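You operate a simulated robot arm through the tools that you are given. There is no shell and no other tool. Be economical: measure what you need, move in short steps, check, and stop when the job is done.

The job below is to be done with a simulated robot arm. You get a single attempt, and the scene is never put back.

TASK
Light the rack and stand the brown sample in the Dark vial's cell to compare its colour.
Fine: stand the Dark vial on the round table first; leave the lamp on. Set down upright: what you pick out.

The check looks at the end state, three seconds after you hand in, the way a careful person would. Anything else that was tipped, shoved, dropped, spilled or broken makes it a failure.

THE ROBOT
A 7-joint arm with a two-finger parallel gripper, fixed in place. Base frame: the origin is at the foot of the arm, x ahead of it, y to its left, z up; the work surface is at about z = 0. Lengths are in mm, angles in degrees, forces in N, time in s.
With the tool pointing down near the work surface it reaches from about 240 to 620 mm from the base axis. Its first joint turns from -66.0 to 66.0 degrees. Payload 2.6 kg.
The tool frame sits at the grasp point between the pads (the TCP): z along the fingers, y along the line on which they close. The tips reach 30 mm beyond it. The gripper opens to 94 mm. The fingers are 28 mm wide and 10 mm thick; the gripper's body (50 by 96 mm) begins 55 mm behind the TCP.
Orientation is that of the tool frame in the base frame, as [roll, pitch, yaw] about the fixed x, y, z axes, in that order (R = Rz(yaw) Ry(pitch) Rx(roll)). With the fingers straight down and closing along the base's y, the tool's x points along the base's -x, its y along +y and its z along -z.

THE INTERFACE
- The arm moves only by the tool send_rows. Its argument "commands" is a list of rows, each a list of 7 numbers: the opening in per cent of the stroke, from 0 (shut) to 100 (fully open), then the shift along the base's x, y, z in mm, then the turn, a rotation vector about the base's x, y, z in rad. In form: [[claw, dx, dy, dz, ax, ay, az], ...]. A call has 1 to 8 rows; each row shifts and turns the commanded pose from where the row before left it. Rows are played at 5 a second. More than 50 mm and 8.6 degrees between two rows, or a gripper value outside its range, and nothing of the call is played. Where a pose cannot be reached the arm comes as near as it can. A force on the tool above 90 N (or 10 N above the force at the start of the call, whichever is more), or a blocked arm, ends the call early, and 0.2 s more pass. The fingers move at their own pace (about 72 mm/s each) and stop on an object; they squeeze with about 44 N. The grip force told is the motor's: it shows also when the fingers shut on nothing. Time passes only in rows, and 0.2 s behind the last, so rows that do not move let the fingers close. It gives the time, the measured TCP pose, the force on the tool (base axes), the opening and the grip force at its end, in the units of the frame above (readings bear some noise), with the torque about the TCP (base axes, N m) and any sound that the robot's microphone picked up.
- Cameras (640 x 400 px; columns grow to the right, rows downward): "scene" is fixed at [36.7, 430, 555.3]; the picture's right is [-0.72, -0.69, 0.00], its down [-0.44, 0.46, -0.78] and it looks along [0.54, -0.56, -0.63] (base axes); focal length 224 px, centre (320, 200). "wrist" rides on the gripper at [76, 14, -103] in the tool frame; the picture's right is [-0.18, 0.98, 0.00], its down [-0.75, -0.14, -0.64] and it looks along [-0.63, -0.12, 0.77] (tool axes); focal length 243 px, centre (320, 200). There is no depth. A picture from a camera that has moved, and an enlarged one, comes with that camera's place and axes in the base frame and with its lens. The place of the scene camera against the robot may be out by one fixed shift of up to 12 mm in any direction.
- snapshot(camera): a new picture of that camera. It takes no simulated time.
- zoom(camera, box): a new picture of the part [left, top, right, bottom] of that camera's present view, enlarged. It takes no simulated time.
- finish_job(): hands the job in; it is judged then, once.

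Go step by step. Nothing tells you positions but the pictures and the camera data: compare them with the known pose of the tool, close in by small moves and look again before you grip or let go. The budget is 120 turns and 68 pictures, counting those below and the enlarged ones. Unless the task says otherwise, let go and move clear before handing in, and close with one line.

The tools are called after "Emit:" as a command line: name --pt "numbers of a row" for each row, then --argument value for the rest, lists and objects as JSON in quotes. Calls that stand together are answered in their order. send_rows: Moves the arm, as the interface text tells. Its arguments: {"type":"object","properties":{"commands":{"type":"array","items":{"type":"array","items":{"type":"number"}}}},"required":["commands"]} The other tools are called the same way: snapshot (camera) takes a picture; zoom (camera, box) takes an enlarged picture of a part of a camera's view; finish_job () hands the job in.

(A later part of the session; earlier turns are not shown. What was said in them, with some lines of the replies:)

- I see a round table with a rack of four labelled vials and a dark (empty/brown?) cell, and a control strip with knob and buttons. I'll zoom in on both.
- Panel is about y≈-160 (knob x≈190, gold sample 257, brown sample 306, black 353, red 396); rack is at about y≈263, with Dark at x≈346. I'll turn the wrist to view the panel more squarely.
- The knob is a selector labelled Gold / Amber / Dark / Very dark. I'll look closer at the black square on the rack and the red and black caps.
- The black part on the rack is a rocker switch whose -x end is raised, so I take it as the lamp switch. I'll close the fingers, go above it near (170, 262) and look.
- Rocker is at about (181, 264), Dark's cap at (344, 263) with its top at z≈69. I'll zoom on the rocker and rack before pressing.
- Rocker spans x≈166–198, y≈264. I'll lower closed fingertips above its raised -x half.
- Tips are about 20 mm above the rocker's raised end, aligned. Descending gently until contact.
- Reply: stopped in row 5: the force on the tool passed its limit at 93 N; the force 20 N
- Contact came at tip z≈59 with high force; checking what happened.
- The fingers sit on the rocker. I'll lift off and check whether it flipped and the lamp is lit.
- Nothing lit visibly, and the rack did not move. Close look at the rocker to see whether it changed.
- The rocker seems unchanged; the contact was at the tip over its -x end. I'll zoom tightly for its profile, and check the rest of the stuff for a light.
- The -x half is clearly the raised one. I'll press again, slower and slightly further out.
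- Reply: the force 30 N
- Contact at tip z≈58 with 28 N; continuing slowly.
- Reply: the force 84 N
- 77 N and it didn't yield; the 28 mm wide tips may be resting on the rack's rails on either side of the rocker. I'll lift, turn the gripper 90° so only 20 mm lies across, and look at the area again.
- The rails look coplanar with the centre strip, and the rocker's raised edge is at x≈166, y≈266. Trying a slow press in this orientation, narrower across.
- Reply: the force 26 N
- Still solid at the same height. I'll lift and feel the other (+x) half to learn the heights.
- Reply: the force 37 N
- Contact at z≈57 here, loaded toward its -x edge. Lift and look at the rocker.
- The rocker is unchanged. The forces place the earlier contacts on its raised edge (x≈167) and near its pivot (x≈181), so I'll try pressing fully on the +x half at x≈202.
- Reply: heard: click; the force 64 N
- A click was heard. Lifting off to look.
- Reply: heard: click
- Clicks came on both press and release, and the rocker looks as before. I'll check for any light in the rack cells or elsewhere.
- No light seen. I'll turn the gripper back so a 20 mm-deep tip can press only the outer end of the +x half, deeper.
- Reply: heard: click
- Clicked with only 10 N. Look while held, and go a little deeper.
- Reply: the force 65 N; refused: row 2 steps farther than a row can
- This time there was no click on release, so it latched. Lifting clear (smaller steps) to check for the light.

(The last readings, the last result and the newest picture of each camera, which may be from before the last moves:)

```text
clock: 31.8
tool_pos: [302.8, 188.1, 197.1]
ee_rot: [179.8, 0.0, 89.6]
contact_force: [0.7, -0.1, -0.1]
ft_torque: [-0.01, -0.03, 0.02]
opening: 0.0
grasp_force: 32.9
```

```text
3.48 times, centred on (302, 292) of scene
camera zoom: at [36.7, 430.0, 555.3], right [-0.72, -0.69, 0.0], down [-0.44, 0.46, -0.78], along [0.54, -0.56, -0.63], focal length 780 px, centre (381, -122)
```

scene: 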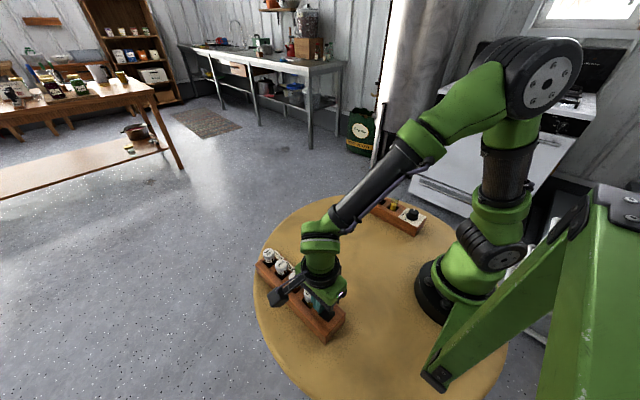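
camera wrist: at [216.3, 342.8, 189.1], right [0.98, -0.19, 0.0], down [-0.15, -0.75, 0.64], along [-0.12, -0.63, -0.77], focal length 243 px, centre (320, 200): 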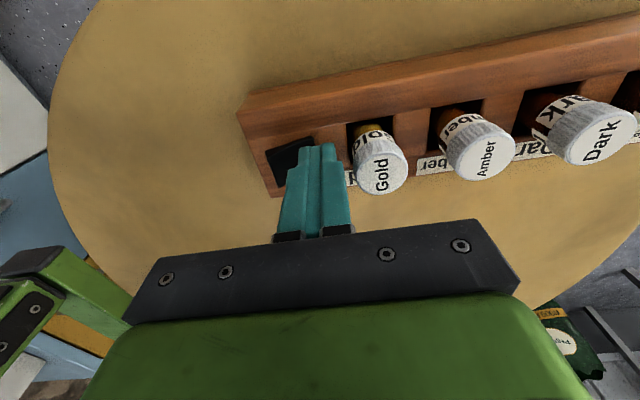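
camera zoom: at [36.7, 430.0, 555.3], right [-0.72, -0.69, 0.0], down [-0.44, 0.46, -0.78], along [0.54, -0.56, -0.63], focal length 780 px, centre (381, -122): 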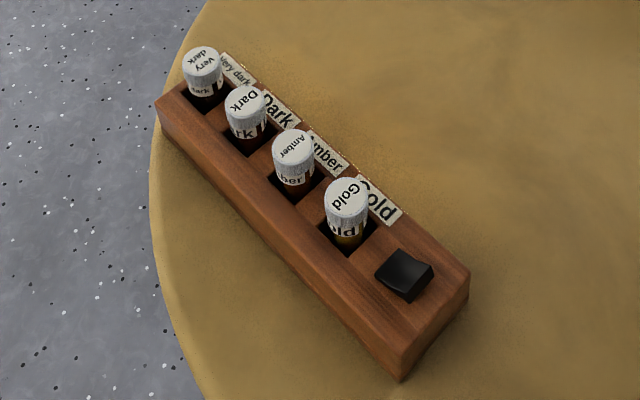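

The lamp is now on: the rocker has flipped and there's a glow at the rack's label side. Next I rotate the gripper to close along y and go above the Dark vial.

Emit:
send_rows --pt "65 5 9 0 0 0 0.143" --pt "65 5 9 0 0 0 0.143" --pt "65 5 9 0 0 0 0.143" --pt "65 5 9 0 0 0 0.143" --pt "65 5 9 0 0 0 0.143" --pt "65 5 9 0 0 0 0.143" --pt "65 5 9 0 0 0 0.143" --pt "65 6 13 0 0 0 0.143"

Emit:
send_rows --pt "65 0 0 -20 0 0 0.143" --pt "65 0 0 -20 0 0 0.143" --pt "65 0 0 -20 0 0 0.144" --pt "65 0 0 0 0 0 0"

Emit:
snapshot --camera "wrist"

```text
clock: 33.6
tool_pos: [344.6, 262.8, 198.2]
ee_rot: [179.7, 0.0, 155.4]
contact_force: [-0.3, 0.4, 0.4]
ft_torque: [-0.02, 0.0, -0.03]
opening: 61.0
grasp_force: 0.2
```

```text
clock: 34.6
tool_pos: [343.9, 264.6, 137.9]
ee_rot: [179.8, 0.0, 180.0]
contact_force: [0.6, -0.3, 0.5]
ft_torque: [-0.03, -0.02, 0.01]
opening: 61.3
grasp_force: 0.1
```

```text
24 pictures are left
camera wrist: at [267.1, 277.5, 240.0], right [0.18, 0.98, 0.0], down [0.75, -0.14, 0.64], along [0.63, -0.12, -0.77], focal length 243 px, centre (320, 200)
```

wrist: 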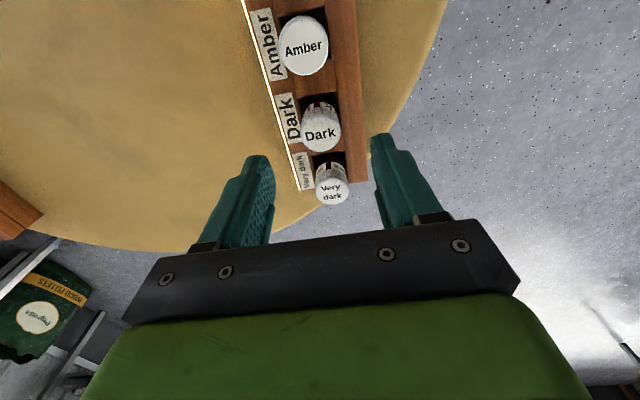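

Dark's cap is at about (340, 263), top z≈75, and the backlight strip is clearly glowing. Lowering around it.

Emit:
send_rows --pt "65 -3.6 -1.2 -15 0 0 0" --pt "65 0 0 -15 0 0 0" --pt "65 0 0 -10 0 0 0" --pt "65 0 0 -5 0 0 0" --pt "65 0 0 0 0 0 0"

Emit:
snapshot --camera "wrist"

```text
clock: 35.8
tool_pos: [340.1, 261.6, 92.3]
ee_rot: [179.7, 0.0, 180.0]
contact_force: [0.2, -0.1, 0.5]
ft_torque: [0.01, -0.03, -0.02]
opening: 61.2
grasp_force: 0.0
```

```text
23 pictures are left
camera wrist: at [263.9, 275.5, 194.6], right [0.19, 0.98, 0.0], down [0.75, -0.14, 0.64], along [0.63, -0.12, -0.77], focal length 243 px, centre (320, 200)
```

wrist: 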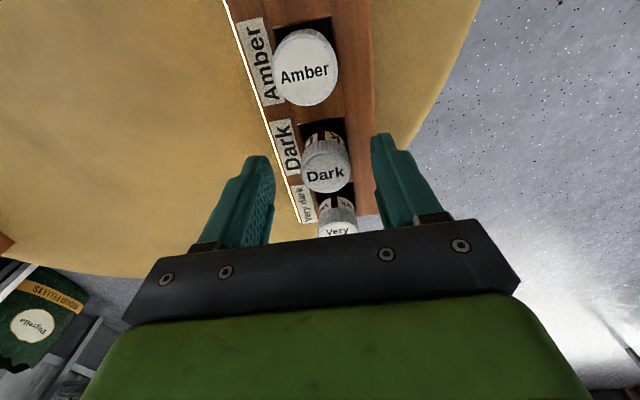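

Well aligned (cap ≈ (341.5, 263.4)). Final small correction, down to tip z≈55, then close.

Emit:
send_rows --pt "65 1.5 1.7 -4 0 0 0" --pt "65 0 0 -3.5 0 0 0" --pt "65 0 0 0 0 0 0" --pt "15 0 0 0 0 0 0" --pt "15 0 0 0 0 0 0" --pt "15 0 0 0 0 0 0"

```text
clock: 37.2
tool_pos: [341.6, 263.3, 84.3]
ee_rot: [179.8, 0.0, 179.8]
contact_force: [-0.2, -0.4, 0.9]
ft_torque: [0.02, -0.03, -0.03]
opening: 26.5
grasp_force: 44.3
```

Gripped: cap 26.5 mm wide. Lift straight up and look.

Emit:
send_rows --pt "15 0 0 8 0 0 0" --pt "15 0 0 15 0 0 0" --pt "15 0 0 25 0 0 0" --pt "15 0 0 30 0 0 0" --pt "15 0 0 20 0 0 0" --pt "15 0 0 0 0 0 0"

Emit:
snapshot --camera "wrist"

Emit:
zoom --camera "scene" --box '[235, 170, 375, 330]'

```text
clock: 38.6
tool_pos: [341.3, 263.6, 184.1]
ee_rot: [179.8, 0.0, 179.8]
contact_force: [-0.4, -0.1, -1.0]
ft_torque: [-0.03, -0.01, -0.03]
opening: 26.6
grasp_force: 44.0
```

```text
22 pictures are left
camera wrist: at [265.0, 277.8, 285.5], right [0.19, 0.98, 0.0], down [0.75, -0.14, 0.64], along [0.63, -0.12, -0.77], focal length 243 px, centre (320, 200)
```

wrist: 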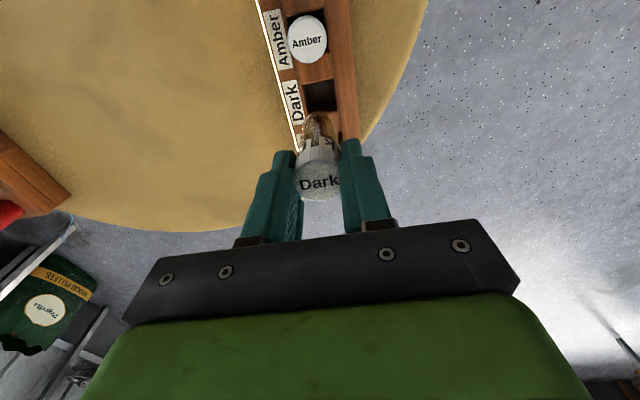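

```text
2.50 times, centred on (305, 250) of scene
camera zoom: at [36.7, 430.0, 555.3], right [-0.72, -0.69, 0.0], down [-0.44, 0.46, -0.78], along [0.54, -0.56, -0.63], focal length 561 px, centre (358, 75)
```

zoom: 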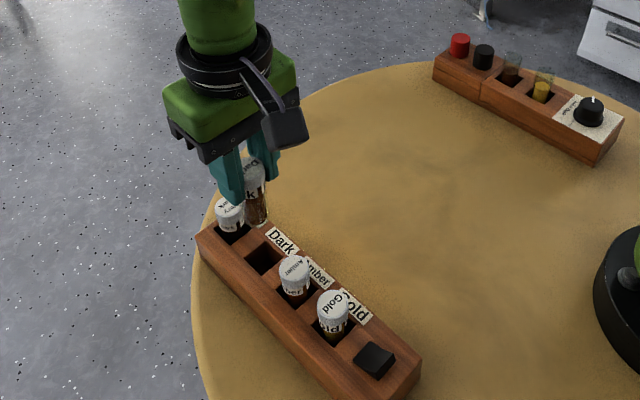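

The Dark vial is held upright. I'll carry it to open table at about (335, 125) and lower it.

Emit:
send_rows --pt "15 0 -35 0 0 0 0" --pt "15 0 -35 0 0 0 0" --pt "15 -5 -35 0 0 0 0" --pt "15 0 -33 0 0 0 0" --pt "15 0 0 -40 0 0 0" --pt "15 0 0 -35 0 0 0" --pt "15 0 0 -10 0 0 0" --pt "15 0 0 0 0 0 0"

Emit:
zoom --camera "scene" --box '[250, 160, 410, 300]'

```text
clock: 40.4
tool_pos: [337.0, 123.1, 97.0]
ee_rot: [179.8, 0.0, 179.8]
contact_force: [-0.1, -0.5, -0.2]
ft_torque: [0.03, 0.02, -0.01]
opening: 26.3
grasp_force: 44.3
```

```text
2.86 times, centred on (330, 230) of scene
camera zoom: at [36.7, 430.0, 555.3], right [-0.72, -0.69, 0.0], down [-0.44, 0.46, -0.78], along [0.54, -0.56, -0.63], focal length 641 px, centre (291, 114)
```

zoom: 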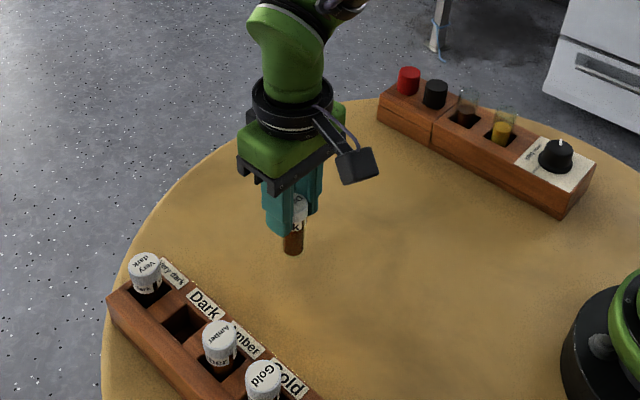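

Now lower slowly until the vial touches the table.

Emit:
send_rows --pt "15 0 0 -6 0 0 0" --pt "15 0 0 -3 0 0 0" --pt "15 0 0 -2 0 0 0" --pt "15 0 0 -2 0 0 0" --pt "15 0 0 -1 0 0 0"

```text
clock: 41.6
tool_pos: [338.3, 124.8, 83.8]
ee_rot: [179.8, 0.0, 179.9]
contact_force: [-0.2, -0.2, -0.8]
ft_torque: [0.02, 0.0, 0.02]
opening: 26.4
grasp_force: 43.9
```

Emit:
send_rows --pt "15 0 0 -2 0 0 0" --pt "15 0 0 -1 0 0 0" --pt "15 0 0 -1 0 0 0"

```text
clock: 42.4
tool_pos: [336.7, 125.1, 79.9]
ee_rot: [179.8, 0.0, 180.0]
contact_force: [-0.1, 0.2, -0.6]
ft_torque: [-0.02, -0.02, 0.01]
opening: 26.4
grasp_force: 44.0
```

Emit:
send_rows --pt "15 0 0 -1 0 0 0" --pt "15 0 0 -1 0 0 0" --pt "15 0 0 -1 0 0 0"

```text
clock: 43.2
tool_pos: [337.2, 124.2, 75.8]
ee_rot: [179.8, 0.0, 179.9]
contact_force: [-0.9, 0.7, -0.1]
ft_torque: [-0.02, 0.02, -0.01]
opening: 26.3
grasp_force: 43.4
```

Emit:
send_rows --pt "15 0 0 -1 0 0 0" --pt "15 0 0 -1 0 0 0" --pt "15 0 0 -1 0 0 0"

Emit:
zoom --camera "scene" --box '[290, 190, 350, 235]'

```text
clock: 44.0
tool_pos: [336.2, 124.5, 74.6]
ee_rot: [179.8, 0.1, 179.7]
contact_force: [-7.4, -3.9, 23.9]
ft_torque: [-0.26, 0.55, -0.02]
opening: 26.5
grasp_force: 44.9
```

```text
8.89 times, centred on (320, 212) of scene
camera zoom: at [36.6, 430.0, 555.4], right [-0.72, -0.69, 0.0], down [-0.43, 0.46, -0.78], along [0.54, -0.56, -0.63], focal length 1994 px, centre (320, 89)
```

zoom: 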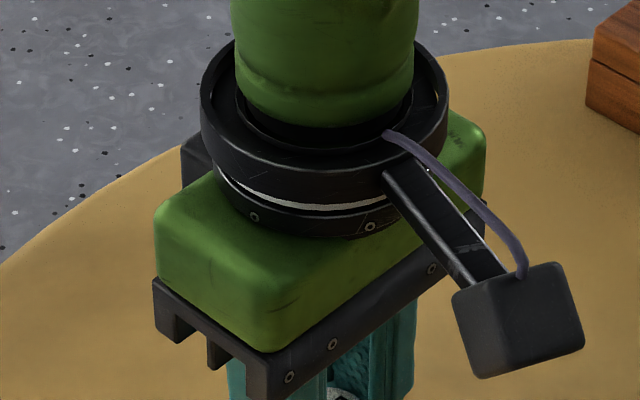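

Touched the table at TCP z≈75. Ease up slightly, open, retreat straight up.

Emit:
send_rows --pt "15 0 0 1.5 0 0 0" --pt "15 0 0 0 0 0 0" --pt "40 0 0 0 0 0 0" --pt "60 0 0 0 0 0 0" --pt "60 0 0 0 0 0 0" --pt "60 0 0 20 0 0 0" --pt "60 0 0 40 0 0 0" --pt "60 0 0 40 0 0 0"

Emit:
snapshot --camera "wrist"

```text
clock: 45.8
tool_pos: [335.1, 125.4, 174.1]
ee_rot: [179.8, -0.1, 179.8]
contact_force: [1.2, 0.7, -0.3]
ft_torque: [0.01, 0.01, 0.01]
opening: 56.4
grasp_force: 0.1
```

```text
18 pictures are left
camera wrist: at [259.3, 138.7, 276.4], right [0.19, 0.98, 0.0], down [0.75, -0.14, 0.64], along [0.63, -0.12, -0.77], focal length 243 px, centre (320, 200)
```

wrist: 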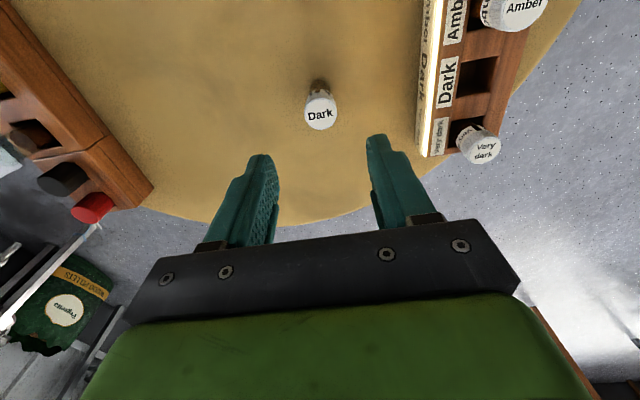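

The Dark vial stands on the table. Now over to the brown sample near (306, -158).

Emit:
send_rows --pt "60 -5 -47 0 0 0 0" --pt "60 -5 -47 0 0 0 0" --pt "60 -5 -47 0 0 0 0" --pt "60 -5 -47 0 0 0 0" --pt "60 -5 -47 0 0 0 0" --pt "60 -4 -48 0 0 0 0" --pt "60 0 0 -14 0 0 0" --pt "60 0 0 0 0 0 0"

Emit:
snapshot --camera "wrist"

```text
clock: 47.6
tool_pos: [307.4, -157.6, 161.3]
ee_rot: [179.7, 0.0, 179.9]
contact_force: [-0.3, -0.6, -0.1]
ft_torque: [0.0, -0.01, -0.01]
opening: 56.3
grasp_force: 0.0
```

```text
17 pictures are left
camera wrist: at [230.3, -144.5, 263.9], right [0.19, 0.98, 0.0], down [0.75, -0.14, 0.64], along [0.63, -0.12, -0.77], focal length 243 px, centre (320, 200)
```

wrist: 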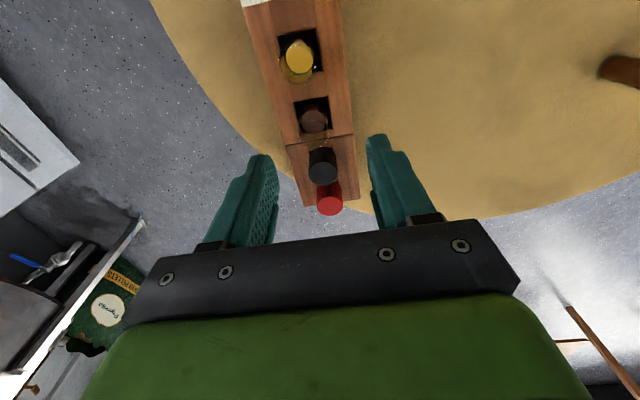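

Emit:
zoom --camera "wrist" --box '[265, 25, 365, 155]'

```text
3.08 times, centred on (315, 90) of wrist
camera zoom: at [230.3, -144.5, 263.9], right [0.19, 0.98, 0.0], down [0.75, -0.14, 0.64], along [0.63, -0.12, -0.77], focal length 746 px, centre (335, 538)
```

zoom: 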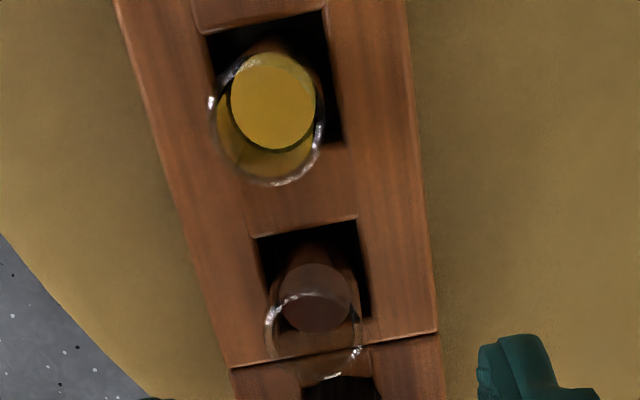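

The sample row is at y≈-166; brown tube about (312, -167), rim z≈80. Move above and check.

Emit:
send_rows --pt "60 4.5 -9 -20 0 0 0" --pt "60 0 0 -15 0 0 0" --pt "60 0 0 0 0 0 0"

Emit:
snapshot --camera "wrist"

```text
clock: 48.4
tool_pos: [311.6, -166.3, 124.2]
ee_rot: [179.9, 0.0, 179.9]
contact_force: [0.8, -0.4, -0.4]
ft_torque: [0.0, -0.01, 0.0]
opening: 56.3
grasp_force: 0.1
```

```text
15 pictures are left
camera wrist: at [234.8, -152.9, 227.2], right [0.19, 0.98, 0.0], down [0.75, -0.14, 0.64], along [0.63, -0.12, -0.77], focal length 243 px, centre (320, 200)
```

wrist: 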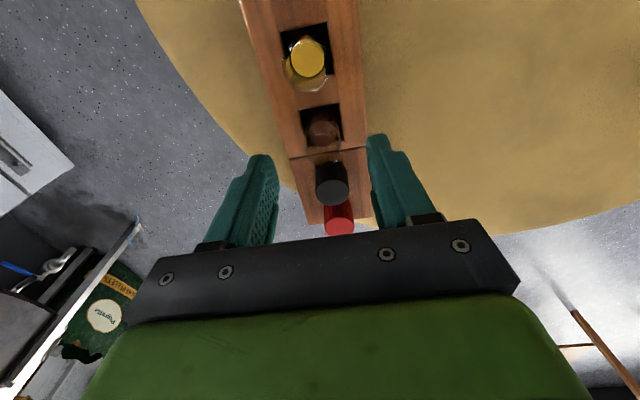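

Emit:
zoom --camera "wrist" --box '[270, 85, 370, 215]'

```text
3.08 times, centred on (320, 150) of wrist
camera zoom: at [234.8, -152.9, 227.2], right [0.19, 0.98, 0.0], down [0.75, -0.14, 0.64], along [0.63, -0.12, -0.77], focal length 746 px, centre (320, 354)
```

zoom: 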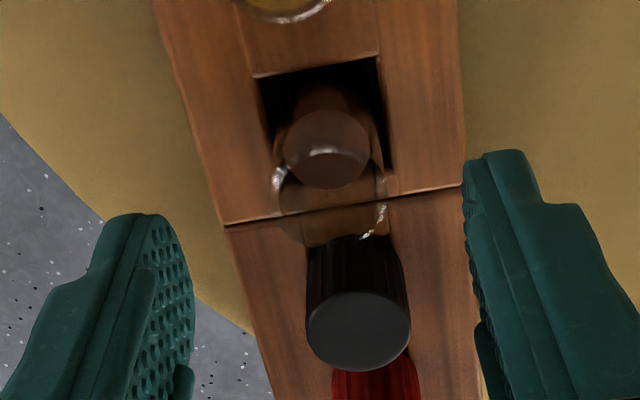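

Tube axis works out to about (310, -165.2), rim z≈86, rack top z≈47. Lower around it to tip z≈54, then check before gripping.

Emit:
send_rows --pt "60 -1.5 1.1 -12 0 0 0" --pt "60 0 0 -12 0 0 0" --pt "60 0 0 -10 0 0 0" --pt "60 0 0 -6 0 0 0" --pt "60 0 0 0 0 0 0"

Emit:
zoom --camera "wrist" --box '[220, 80, 420, 240]'

```text
clock: 49.6
tool_pos: [312.5, -167.2, 86.4]
ee_rot: [179.9, 0.0, 179.8]
contact_force: [-0.1, 0.7, 0.4]
ft_torque: [-0.01, 0.01, 0.01]
opening: 56.3
grasp_force: 0.0
```

```text
2.50 times, centred on (320, 160) of wrist
camera zoom: at [234.9, -152.0, 188.1], right [0.19, 0.98, 0.0], down [0.75, -0.14, 0.64], along [0.63, -0.12, -0.77], focal length 606 px, centre (320, 300)
```

zoom: 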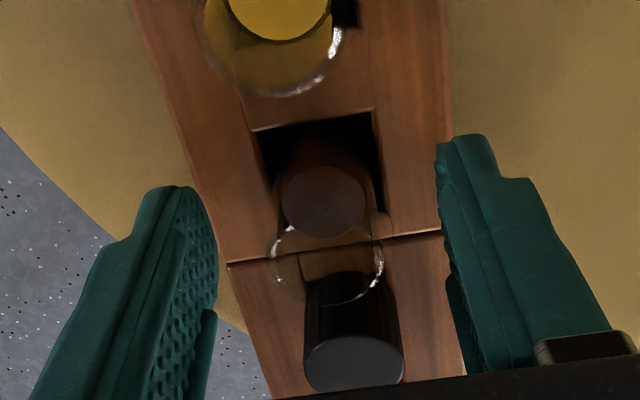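

Tube is between the fingers and centred within about a millimetre. Closing.

Emit:
send_rows --pt "60 -1 1.5 -1 0 0 0" --pt "45 0 0 0 0 0 0" --pt "35 0 0 0 0 0 0" --pt "15 0 0 0 0 0 0" --pt "15 0 0 0 0 0 0" --pt "15 0 0 0 0 0 0"

```text
clock: 51.0
tool_pos: [310.4, -163.3, 84.7]
ee_rot: [179.9, 0.0, 179.9]
contact_force: [-0.2, -0.4, 0.2]
ft_torque: [0.0, -0.01, -0.03]
opening: 25.9
grasp_force: 43.6
```

Gripped at 25.9 mm. Lifting gently straight up.

Emit:
send_rows --pt "15 0 0 4 0 0 0" --pt "15 0 0 10 0 0 0" --pt "15 0 0 15 0 0 0" --pt "15 0 0 20 0 0 0" --pt "15 0 0 20 0 0 0" --pt "15 0 0 20 0 0 0" --pt "15 0 0 15 0 0 0" --pt "15 0 0 8 0 0 0"

Emit:
snapshot --camera "wrist"

```text
clock: 52.8
tool_pos: [309.6, -165.1, 196.4]
ee_rot: [179.8, 0.0, 179.9]
contact_force: [0.2, 0.0, -0.4]
ft_torque: [0.0, 0.02, -0.04]
opening: 25.8
grasp_force: 44.0
```

```text
12 pictures are left
camera wrist: at [233.1, -150.6, 299.6], right [0.19, 0.98, 0.0], down [0.75, -0.14, 0.64], along [0.63, -0.12, -0.77], focal length 243 px, centre (320, 200)
```

wrist: 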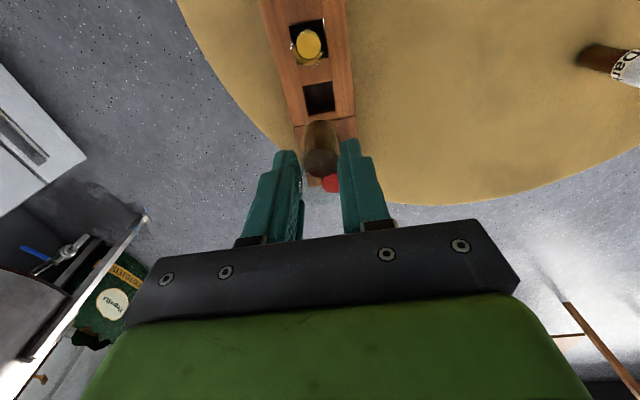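

Sample lifted cleanly. Carry it level toward the empty Dark cell with gentle steps.

Emit:
send_rows --pt "15 0 10 0 0 0 0" --pt "15 2 22 0 0 0 0" --pt "15 3 34 0 0 0 0" --pt "15 3 38 0 0 0 0" --pt "15 3 38 0 0 0 0" --pt "15 3 38 0 0 0 0" --pt "15 3 34 0 0 0 0" --pt "15 2 20 0 0 0 0"

Emit:
send_rows --pt "15 2 20 0 0 0 0" --pt "15 2 32 0 0 0 0" --pt "15 2 36 0 0 0 0" --pt "15 2 36 0 0 0 0" --pt "15 2 34 0 0 0 0" --pt "15 2 24 0 0 0 0" --pt "15 0 12 0 0 0 0" --pt "15 0 0 0 0 0 0"

Emit:
snapshot --camera "wrist"

```text
clock: 54.6
tool_pos: [328.3, 72.2, 196.6]
ee_rot: [179.8, -0.1, 179.8]
contact_force: [-0.4, 0.6, -0.4]
ft_torque: [0.0, -0.02, 0.02]
opening: 25.9
grasp_force: 44.2
```

```text
clock: 56.4
tool_pos: [339.3, 261.9, 198.1]
ee_rot: [179.8, 0.0, 179.9]
contact_force: [0.6, -0.7, -1.3]
ft_torque: [-0.02, 0.02, 0.05]
opening: 26.1
grasp_force: 44.2
```

```text
11 pictures are left
camera wrist: at [263.9, 276.4, 300.3], right [0.19, 0.98, 0.0], down [0.75, -0.14, 0.64], along [0.63, -0.12, -0.77], focal length 243 px, centre (320, 200)
```

wrist: 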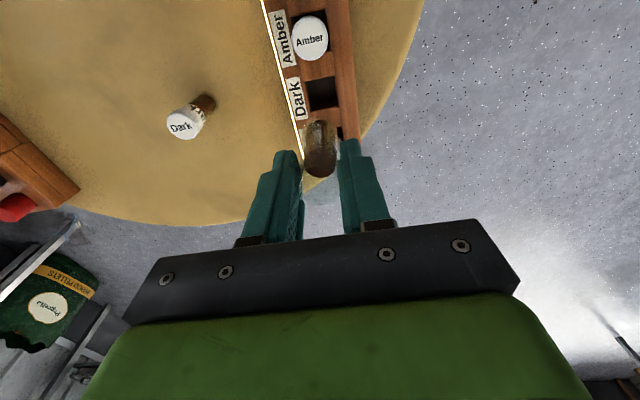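

Positioned above the cell. Zoom for a careful alignment measurement.

Emit:
zoom --camera "wrist" --box '[260, 60, 380, 190]'

```text
3.08 times, centred on (320, 125) of wrist
camera zoom: at [263.9, 276.4, 300.3], right [0.19, 0.98, 0.0], down [0.75, -0.14, 0.64], along [0.63, -0.12, -0.77], focal length 746 px, centre (320, 431)
```

zoom: 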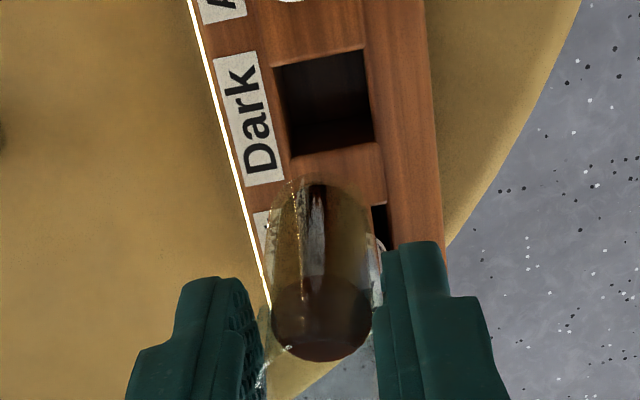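

The cell measures about 28 mm across, centred near (337, 264.5). I'll shift accordingly, lower the tube's bottom to just above the rack and look again.

Emit:
send_rows --pt "15 -2.6 2.2 -10 0 0 0" --pt "15 0 0 -20 0 0 0" --pt "15 0 0 -20 0 0 0" --pt "15 0 0 -14 0 0 0" --pt "15 0 0 0 0 0 0" --pt "15 0 0 0 0 0 0"

Emit:
zoom --camera "wrist" --box '[270, 80, 370, 190]'

Emit:
zoom --camera "scene" --box '[245, 215, 315, 285]'

```text
clock: 57.8
tool_pos: [337.9, 265.1, 133.5]
ee_rot: [179.7, 0.0, 179.9]
contact_force: [0.1, -0.2, -0.2]
ft_torque: [0.03, -0.02, -0.01]
opening: 26.0
grasp_force: 44.3
```

```text
3.64 times, centred on (320, 135) of wrist
camera zoom: at [261.3, 278.5, 234.9], right [0.19, 0.98, 0.0], down [0.75, -0.14, 0.64], along [0.63, -0.12, -0.77], focal length 882 px, centre (320, 436)
```

zoom: 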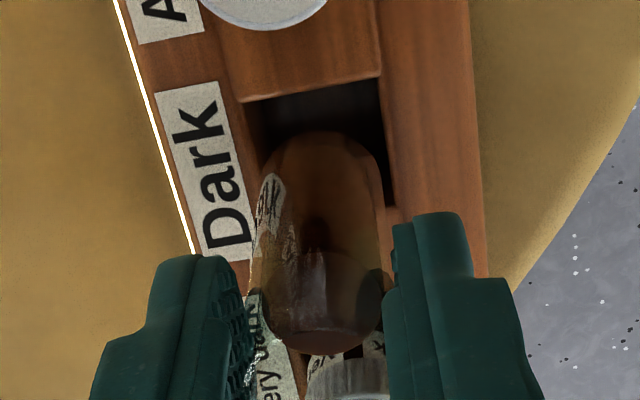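

```text
5.71 times, centred on (280, 250) of scene
camera zoom: at [36.7, 430.0, 555.3], right [-0.72, -0.69, 0.0], down [-0.44, 0.46, -0.78], along [0.54, -0.56, -0.63], focal length 1282 px, centre (549, -86)
```

zoom: 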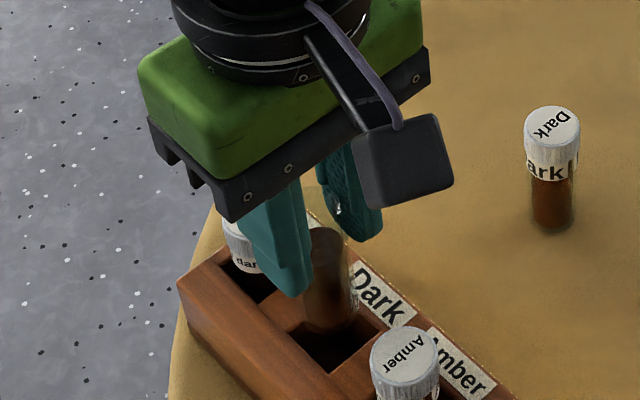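

Close over the cell, and the Dark vial stands upright on the table. One tight view to settle the last millimetres.

Emit:
zoom --camera "scene" --box '[270, 248, 318, 284]'

```text
11.11 times, centred on (294, 266) of scene
camera zoom: at [36.7, 430.0, 555.3], right [-0.72, -0.69, 0.0], down [-0.44, 0.46, -0.78], along [0.54, -0.56, -0.63], focal length 2492 px, centre (609, -533)
```

zoom: 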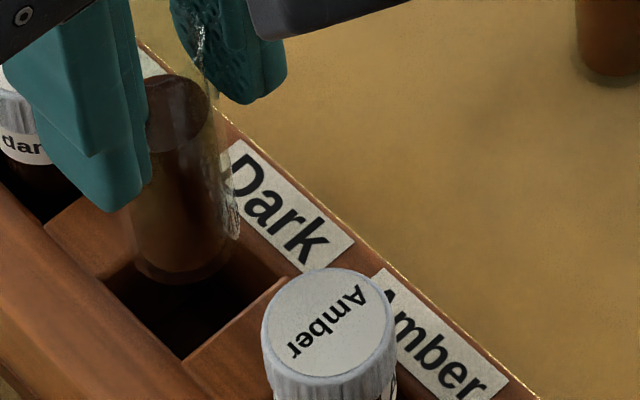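

Both views say the tube is about 3 mm too far in +x. Correct by (-3.2, +0.6) and lower in small steps while watching force.

Emit:
send_rows --pt "15 -3.2 0.6 0 0 0 0" --pt "15 0 0 -4 0 0 0" --pt "15 0 0 -2 0 0 0" --pt "15 0 0 -1 0 0 0" --pt "15 0 0 0 0 0 0"

Emit:
zoom --camera "scene" --box '[270, 248, 318, 284]'

```text
clock: 59.0
tool_pos: [335.0, 266.5, 126.0]
ee_rot: [179.9, 0.0, 179.9]
contact_force: [0.1, -0.3, -1.0]
ft_torque: [0.0, 0.0, 0.01]
opening: 25.9
grasp_force: 44.1
```

```text
11.11 times, centred on (294, 266) of scene
camera zoom: at [36.7, 430.0, 555.3], right [-0.72, -0.69, 0.0], down [-0.44, 0.46, -0.78], along [0.54, -0.56, -0.63], focal length 2492 px, centre (609, -533)
```

zoom: 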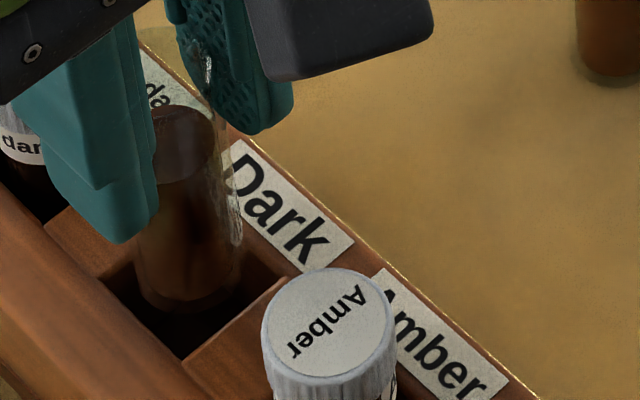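

Nearly centred; remaining about (-1.3, -0.4) mm. Adjust and lower slowly into the cell.

Emit:
send_rows --pt "15 -1.3 -0.4 0 0 0 0" --pt "15 0 0 -1.5 0 0 0" --pt "15 0 0 -1.5 0 0 0" --pt "15 0 0 -1.5 0 0 0" --pt "15 0 0 -1.5 0 0 0"

```text
clock: 60.2
tool_pos: [334.3, 266.4, 119.6]
ee_rot: [179.9, 0.0, 179.9]
contact_force: [0.4, -0.6, -0.8]
ft_torque: [-0.04, -0.01, 0.04]
opening: 25.6
grasp_force: 44.1
```

No contact; continuing down.

Emit:
send_rows --pt "15 0 0 -1.5 0 0 0" --pt "15 0 0 -1.5 0 0 0" --pt "15 0 0 -1.5 0 0 0" --pt "15 0 0 -1.5 0 0 0"

```text
clock: 61.2
tool_pos: [334.3, 265.4, 113.9]
ee_rot: [179.9, 0.4, 179.8]
contact_force: [10.0, 1.0, 1.9]
ft_torque: [0.04, -0.72, -0.01]
opening: 25.8
grasp_force: 44.5
```

A sideways push of +10 N in x: the tube bottom touches the -x wall. Shift +1.5 mm in x.

Emit:
send_rows --pt "15 0.8 0 0 0 0 0" --pt "15 0.8 0 0 0 0 0" --pt "15 0 0 0 0 0 0"

```text
clock: 62.0
tool_pos: [334.6, 265.4, 113.7]
ee_rot: [180.0, 0.0, 179.9]
contact_force: [9.0, -0.8, 0.6]
ft_torque: [-0.05, -0.64, 0.0]
opening: 26.0
grasp_force: 44.2
```

Emit:
send_rows --pt "15 1 0 0 0 0 0" --pt "15 0.8 0 0 0 0 0" --pt "15 0 0 0 0 0 0"

Emit:
zoom --camera "wrist" --box '[270, 100, 370, 210]'

```text
clock: 62.8
tool_pos: [335.2, 264.2, 113.6]
ee_rot: [179.9, -0.1, 179.9]
contact_force: [0.5, -0.1, -0.5]
ft_torque: [-0.01, -0.03, -0.01]
opening: 25.7
grasp_force: 44.3
```

```text
3.64 times, centred on (320, 155) of wrist
camera zoom: at [259.7, 280.2, 216.0], right [0.19, 0.98, 0.0], down [0.76, -0.14, 0.64], along [0.63, -0.12, -0.77], focal length 882 px, centre (320, 364)
```

zoom: 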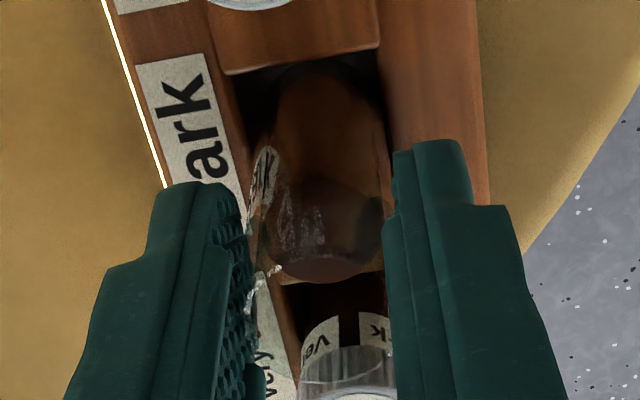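

Force is gone. In this view the tube sits slightly to the +y side; nudge (+0.6, -0.8) and continue down.

Emit:
send_rows --pt "15 0.6 -0.8 0 0 0 0" --pt "15 0 0 -2 0 0 0" --pt "15 0 0 -2 0 0 0" --pt "15 0 0 -2 0 0 0" --pt "15 0 0 -2 0 0 0"

```text
clock: 64.0
tool_pos: [338.5, 265.4, 106.0]
ee_rot: [179.7, 0.1, 179.8]
contact_force: [0.9, 0.2, -0.5]
ft_torque: [0.01, -0.02, -0.02]
opening: 25.7
grasp_force: 43.9
```

Emit:
send_rows --pt "15 0 0 -2 0 0 0" --pt "15 0 0 -2 0 0 0" --pt "15 0 0 -2 0 0 0" --pt "15 0 0 -2 0 0 0" --pt "15 0 0 -2 0 0 0"

```text
clock: 65.2
tool_pos: [337.8, 263.9, 95.6]
ee_rot: [180.0, -0.1, 179.9]
contact_force: [0.1, 0.0, -0.2]
ft_torque: [0.01, 0.01, 0.0]
opening: 25.8
grasp_force: 43.9
```

Free so far. Continue to the floor, expected near TCP z≈85.

Emit:
send_rows --pt "15 0 0 -2 0 0 0" --pt "15 0 0 -2 0 0 0" --pt "15 0 0 -2 0 0 0" --pt "15 0 0 -2 0 0 0"

Emit:
send_rows --pt "15 0 0 -1 0 0 0" --pt "15 0 0 -1 0 0 0"

```text
clock: 66.2
tool_pos: [336.7, 265.5, 88.5]
ee_rot: [179.7, 0.0, -180.0]
contact_force: [0.5, -1.0, -0.9]
ft_torque: [0.03, 0.01, -0.02]
opening: 25.9
grasp_force: 43.9
```

```text
clock: 66.8
tool_pos: [337.2, 265.2, 84.8]
ee_rot: [179.8, 0.1, 180.0]
contact_force: [-0.2, -0.1, -0.9]
ft_torque: [0.02, -0.01, 0.04]
opening: 25.8
grasp_force: 44.0
```

Emit:
send_rows --pt "15 0 0 -1 0 0 0" --pt "15 0 0 -0.7 0 0 0"

```text
clock: 67.4
tool_pos: [337.5, 266.2, 85.6]
ee_rot: [179.9, 0.0, 179.9]
contact_force: [-2.0, -1.9, 7.8]
ft_torque: [-0.18, 0.13, 0.02]
opening: 25.7
grasp_force: 44.2
```

The tube touches the floor (8 N). Release gently and rise straight up.

Emit:
send_rows --pt "15 0 0 0.5 0 0 0" --pt "35 0 0 0 0 0 0" --pt "55 0 0 0 0 0 0" --pt "55 0 0 0 0 0 0" --pt "55 0 0 15 0 0 0" --pt "55 0 0 30 0 0 0" --pt "55 0 0 40 0 0 0" --pt "55 0 0 40 0 0 0"

Emit:
send_rows --pt "55 -20 -30 0 0 0 0" --pt "55 -20 -40 0 0 0 0" --pt "55 -20 -40 0 0 0 0" --pt "55 -10 -40 0 0 0 0" --pt "55 0 0 0 0 0 0"

Emit:
zoom --camera "scene" --box '[240, 170, 440, 345]'

Emit:
zoom --camera "scene" --box '[250, 235, 350, 340]'

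```text
clock: 69.2
tool_pos: [338.0, 265.7, 209.7]
ee_rot: [179.9, -0.1, 179.8]
contact_force: [-0.1, -0.3, 0.7]
ft_torque: [-0.02, 0.01, 0.02]
opening: 51.9
grasp_force: 0.1
```

```text
clock: 70.4
tool_pos: [265.4, 116.8, 207.6]
ee_rot: [179.8, 0.0, 179.9]
contact_force: [0.4, -0.1, -0.3]
ft_torque: [0.05, -0.02, 0.03]
opening: 51.6
grasp_force: 0.0
```

```text
2.29 times, centred on (340, 258) of scene
camera zoom: at [36.7, 430.0, 555.3], right [-0.72, -0.69, 0.0], down [-0.44, 0.46, -0.78], along [0.54, -0.56, -0.63], focal length 513 px, centre (274, 69)
```

zoom: 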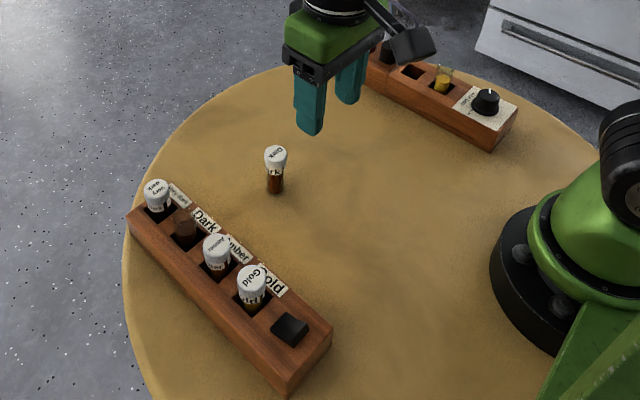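

```text
3.81 times, centred on (300, 288) of scene
camera zoom: at [36.7, 430.0, 555.3], right [-0.72, -0.69, 0.0], down [-0.44, 0.46, -0.78], along [0.54, -0.56, -0.63], focal length 854 px, centre (396, -133)
```

zoom: 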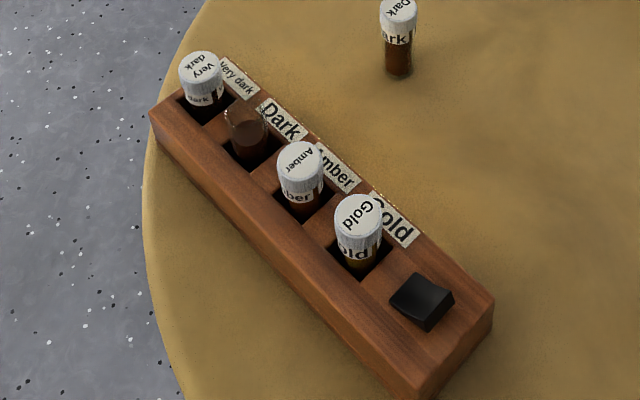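

The brown sample stands in the Dark cell, the Dark vial stands upright on the table, and the rocker is still flipped with its glow on. The other items are undisturbed and the gripper is clear, so I'm handing in.

Emit:
finish_job

```text
The job is handed in.
```

The job is handed in: the rack lamp is on, the Dark vial stands upright on the round table, and the brown sample stands upright in the Dark vial's cell.
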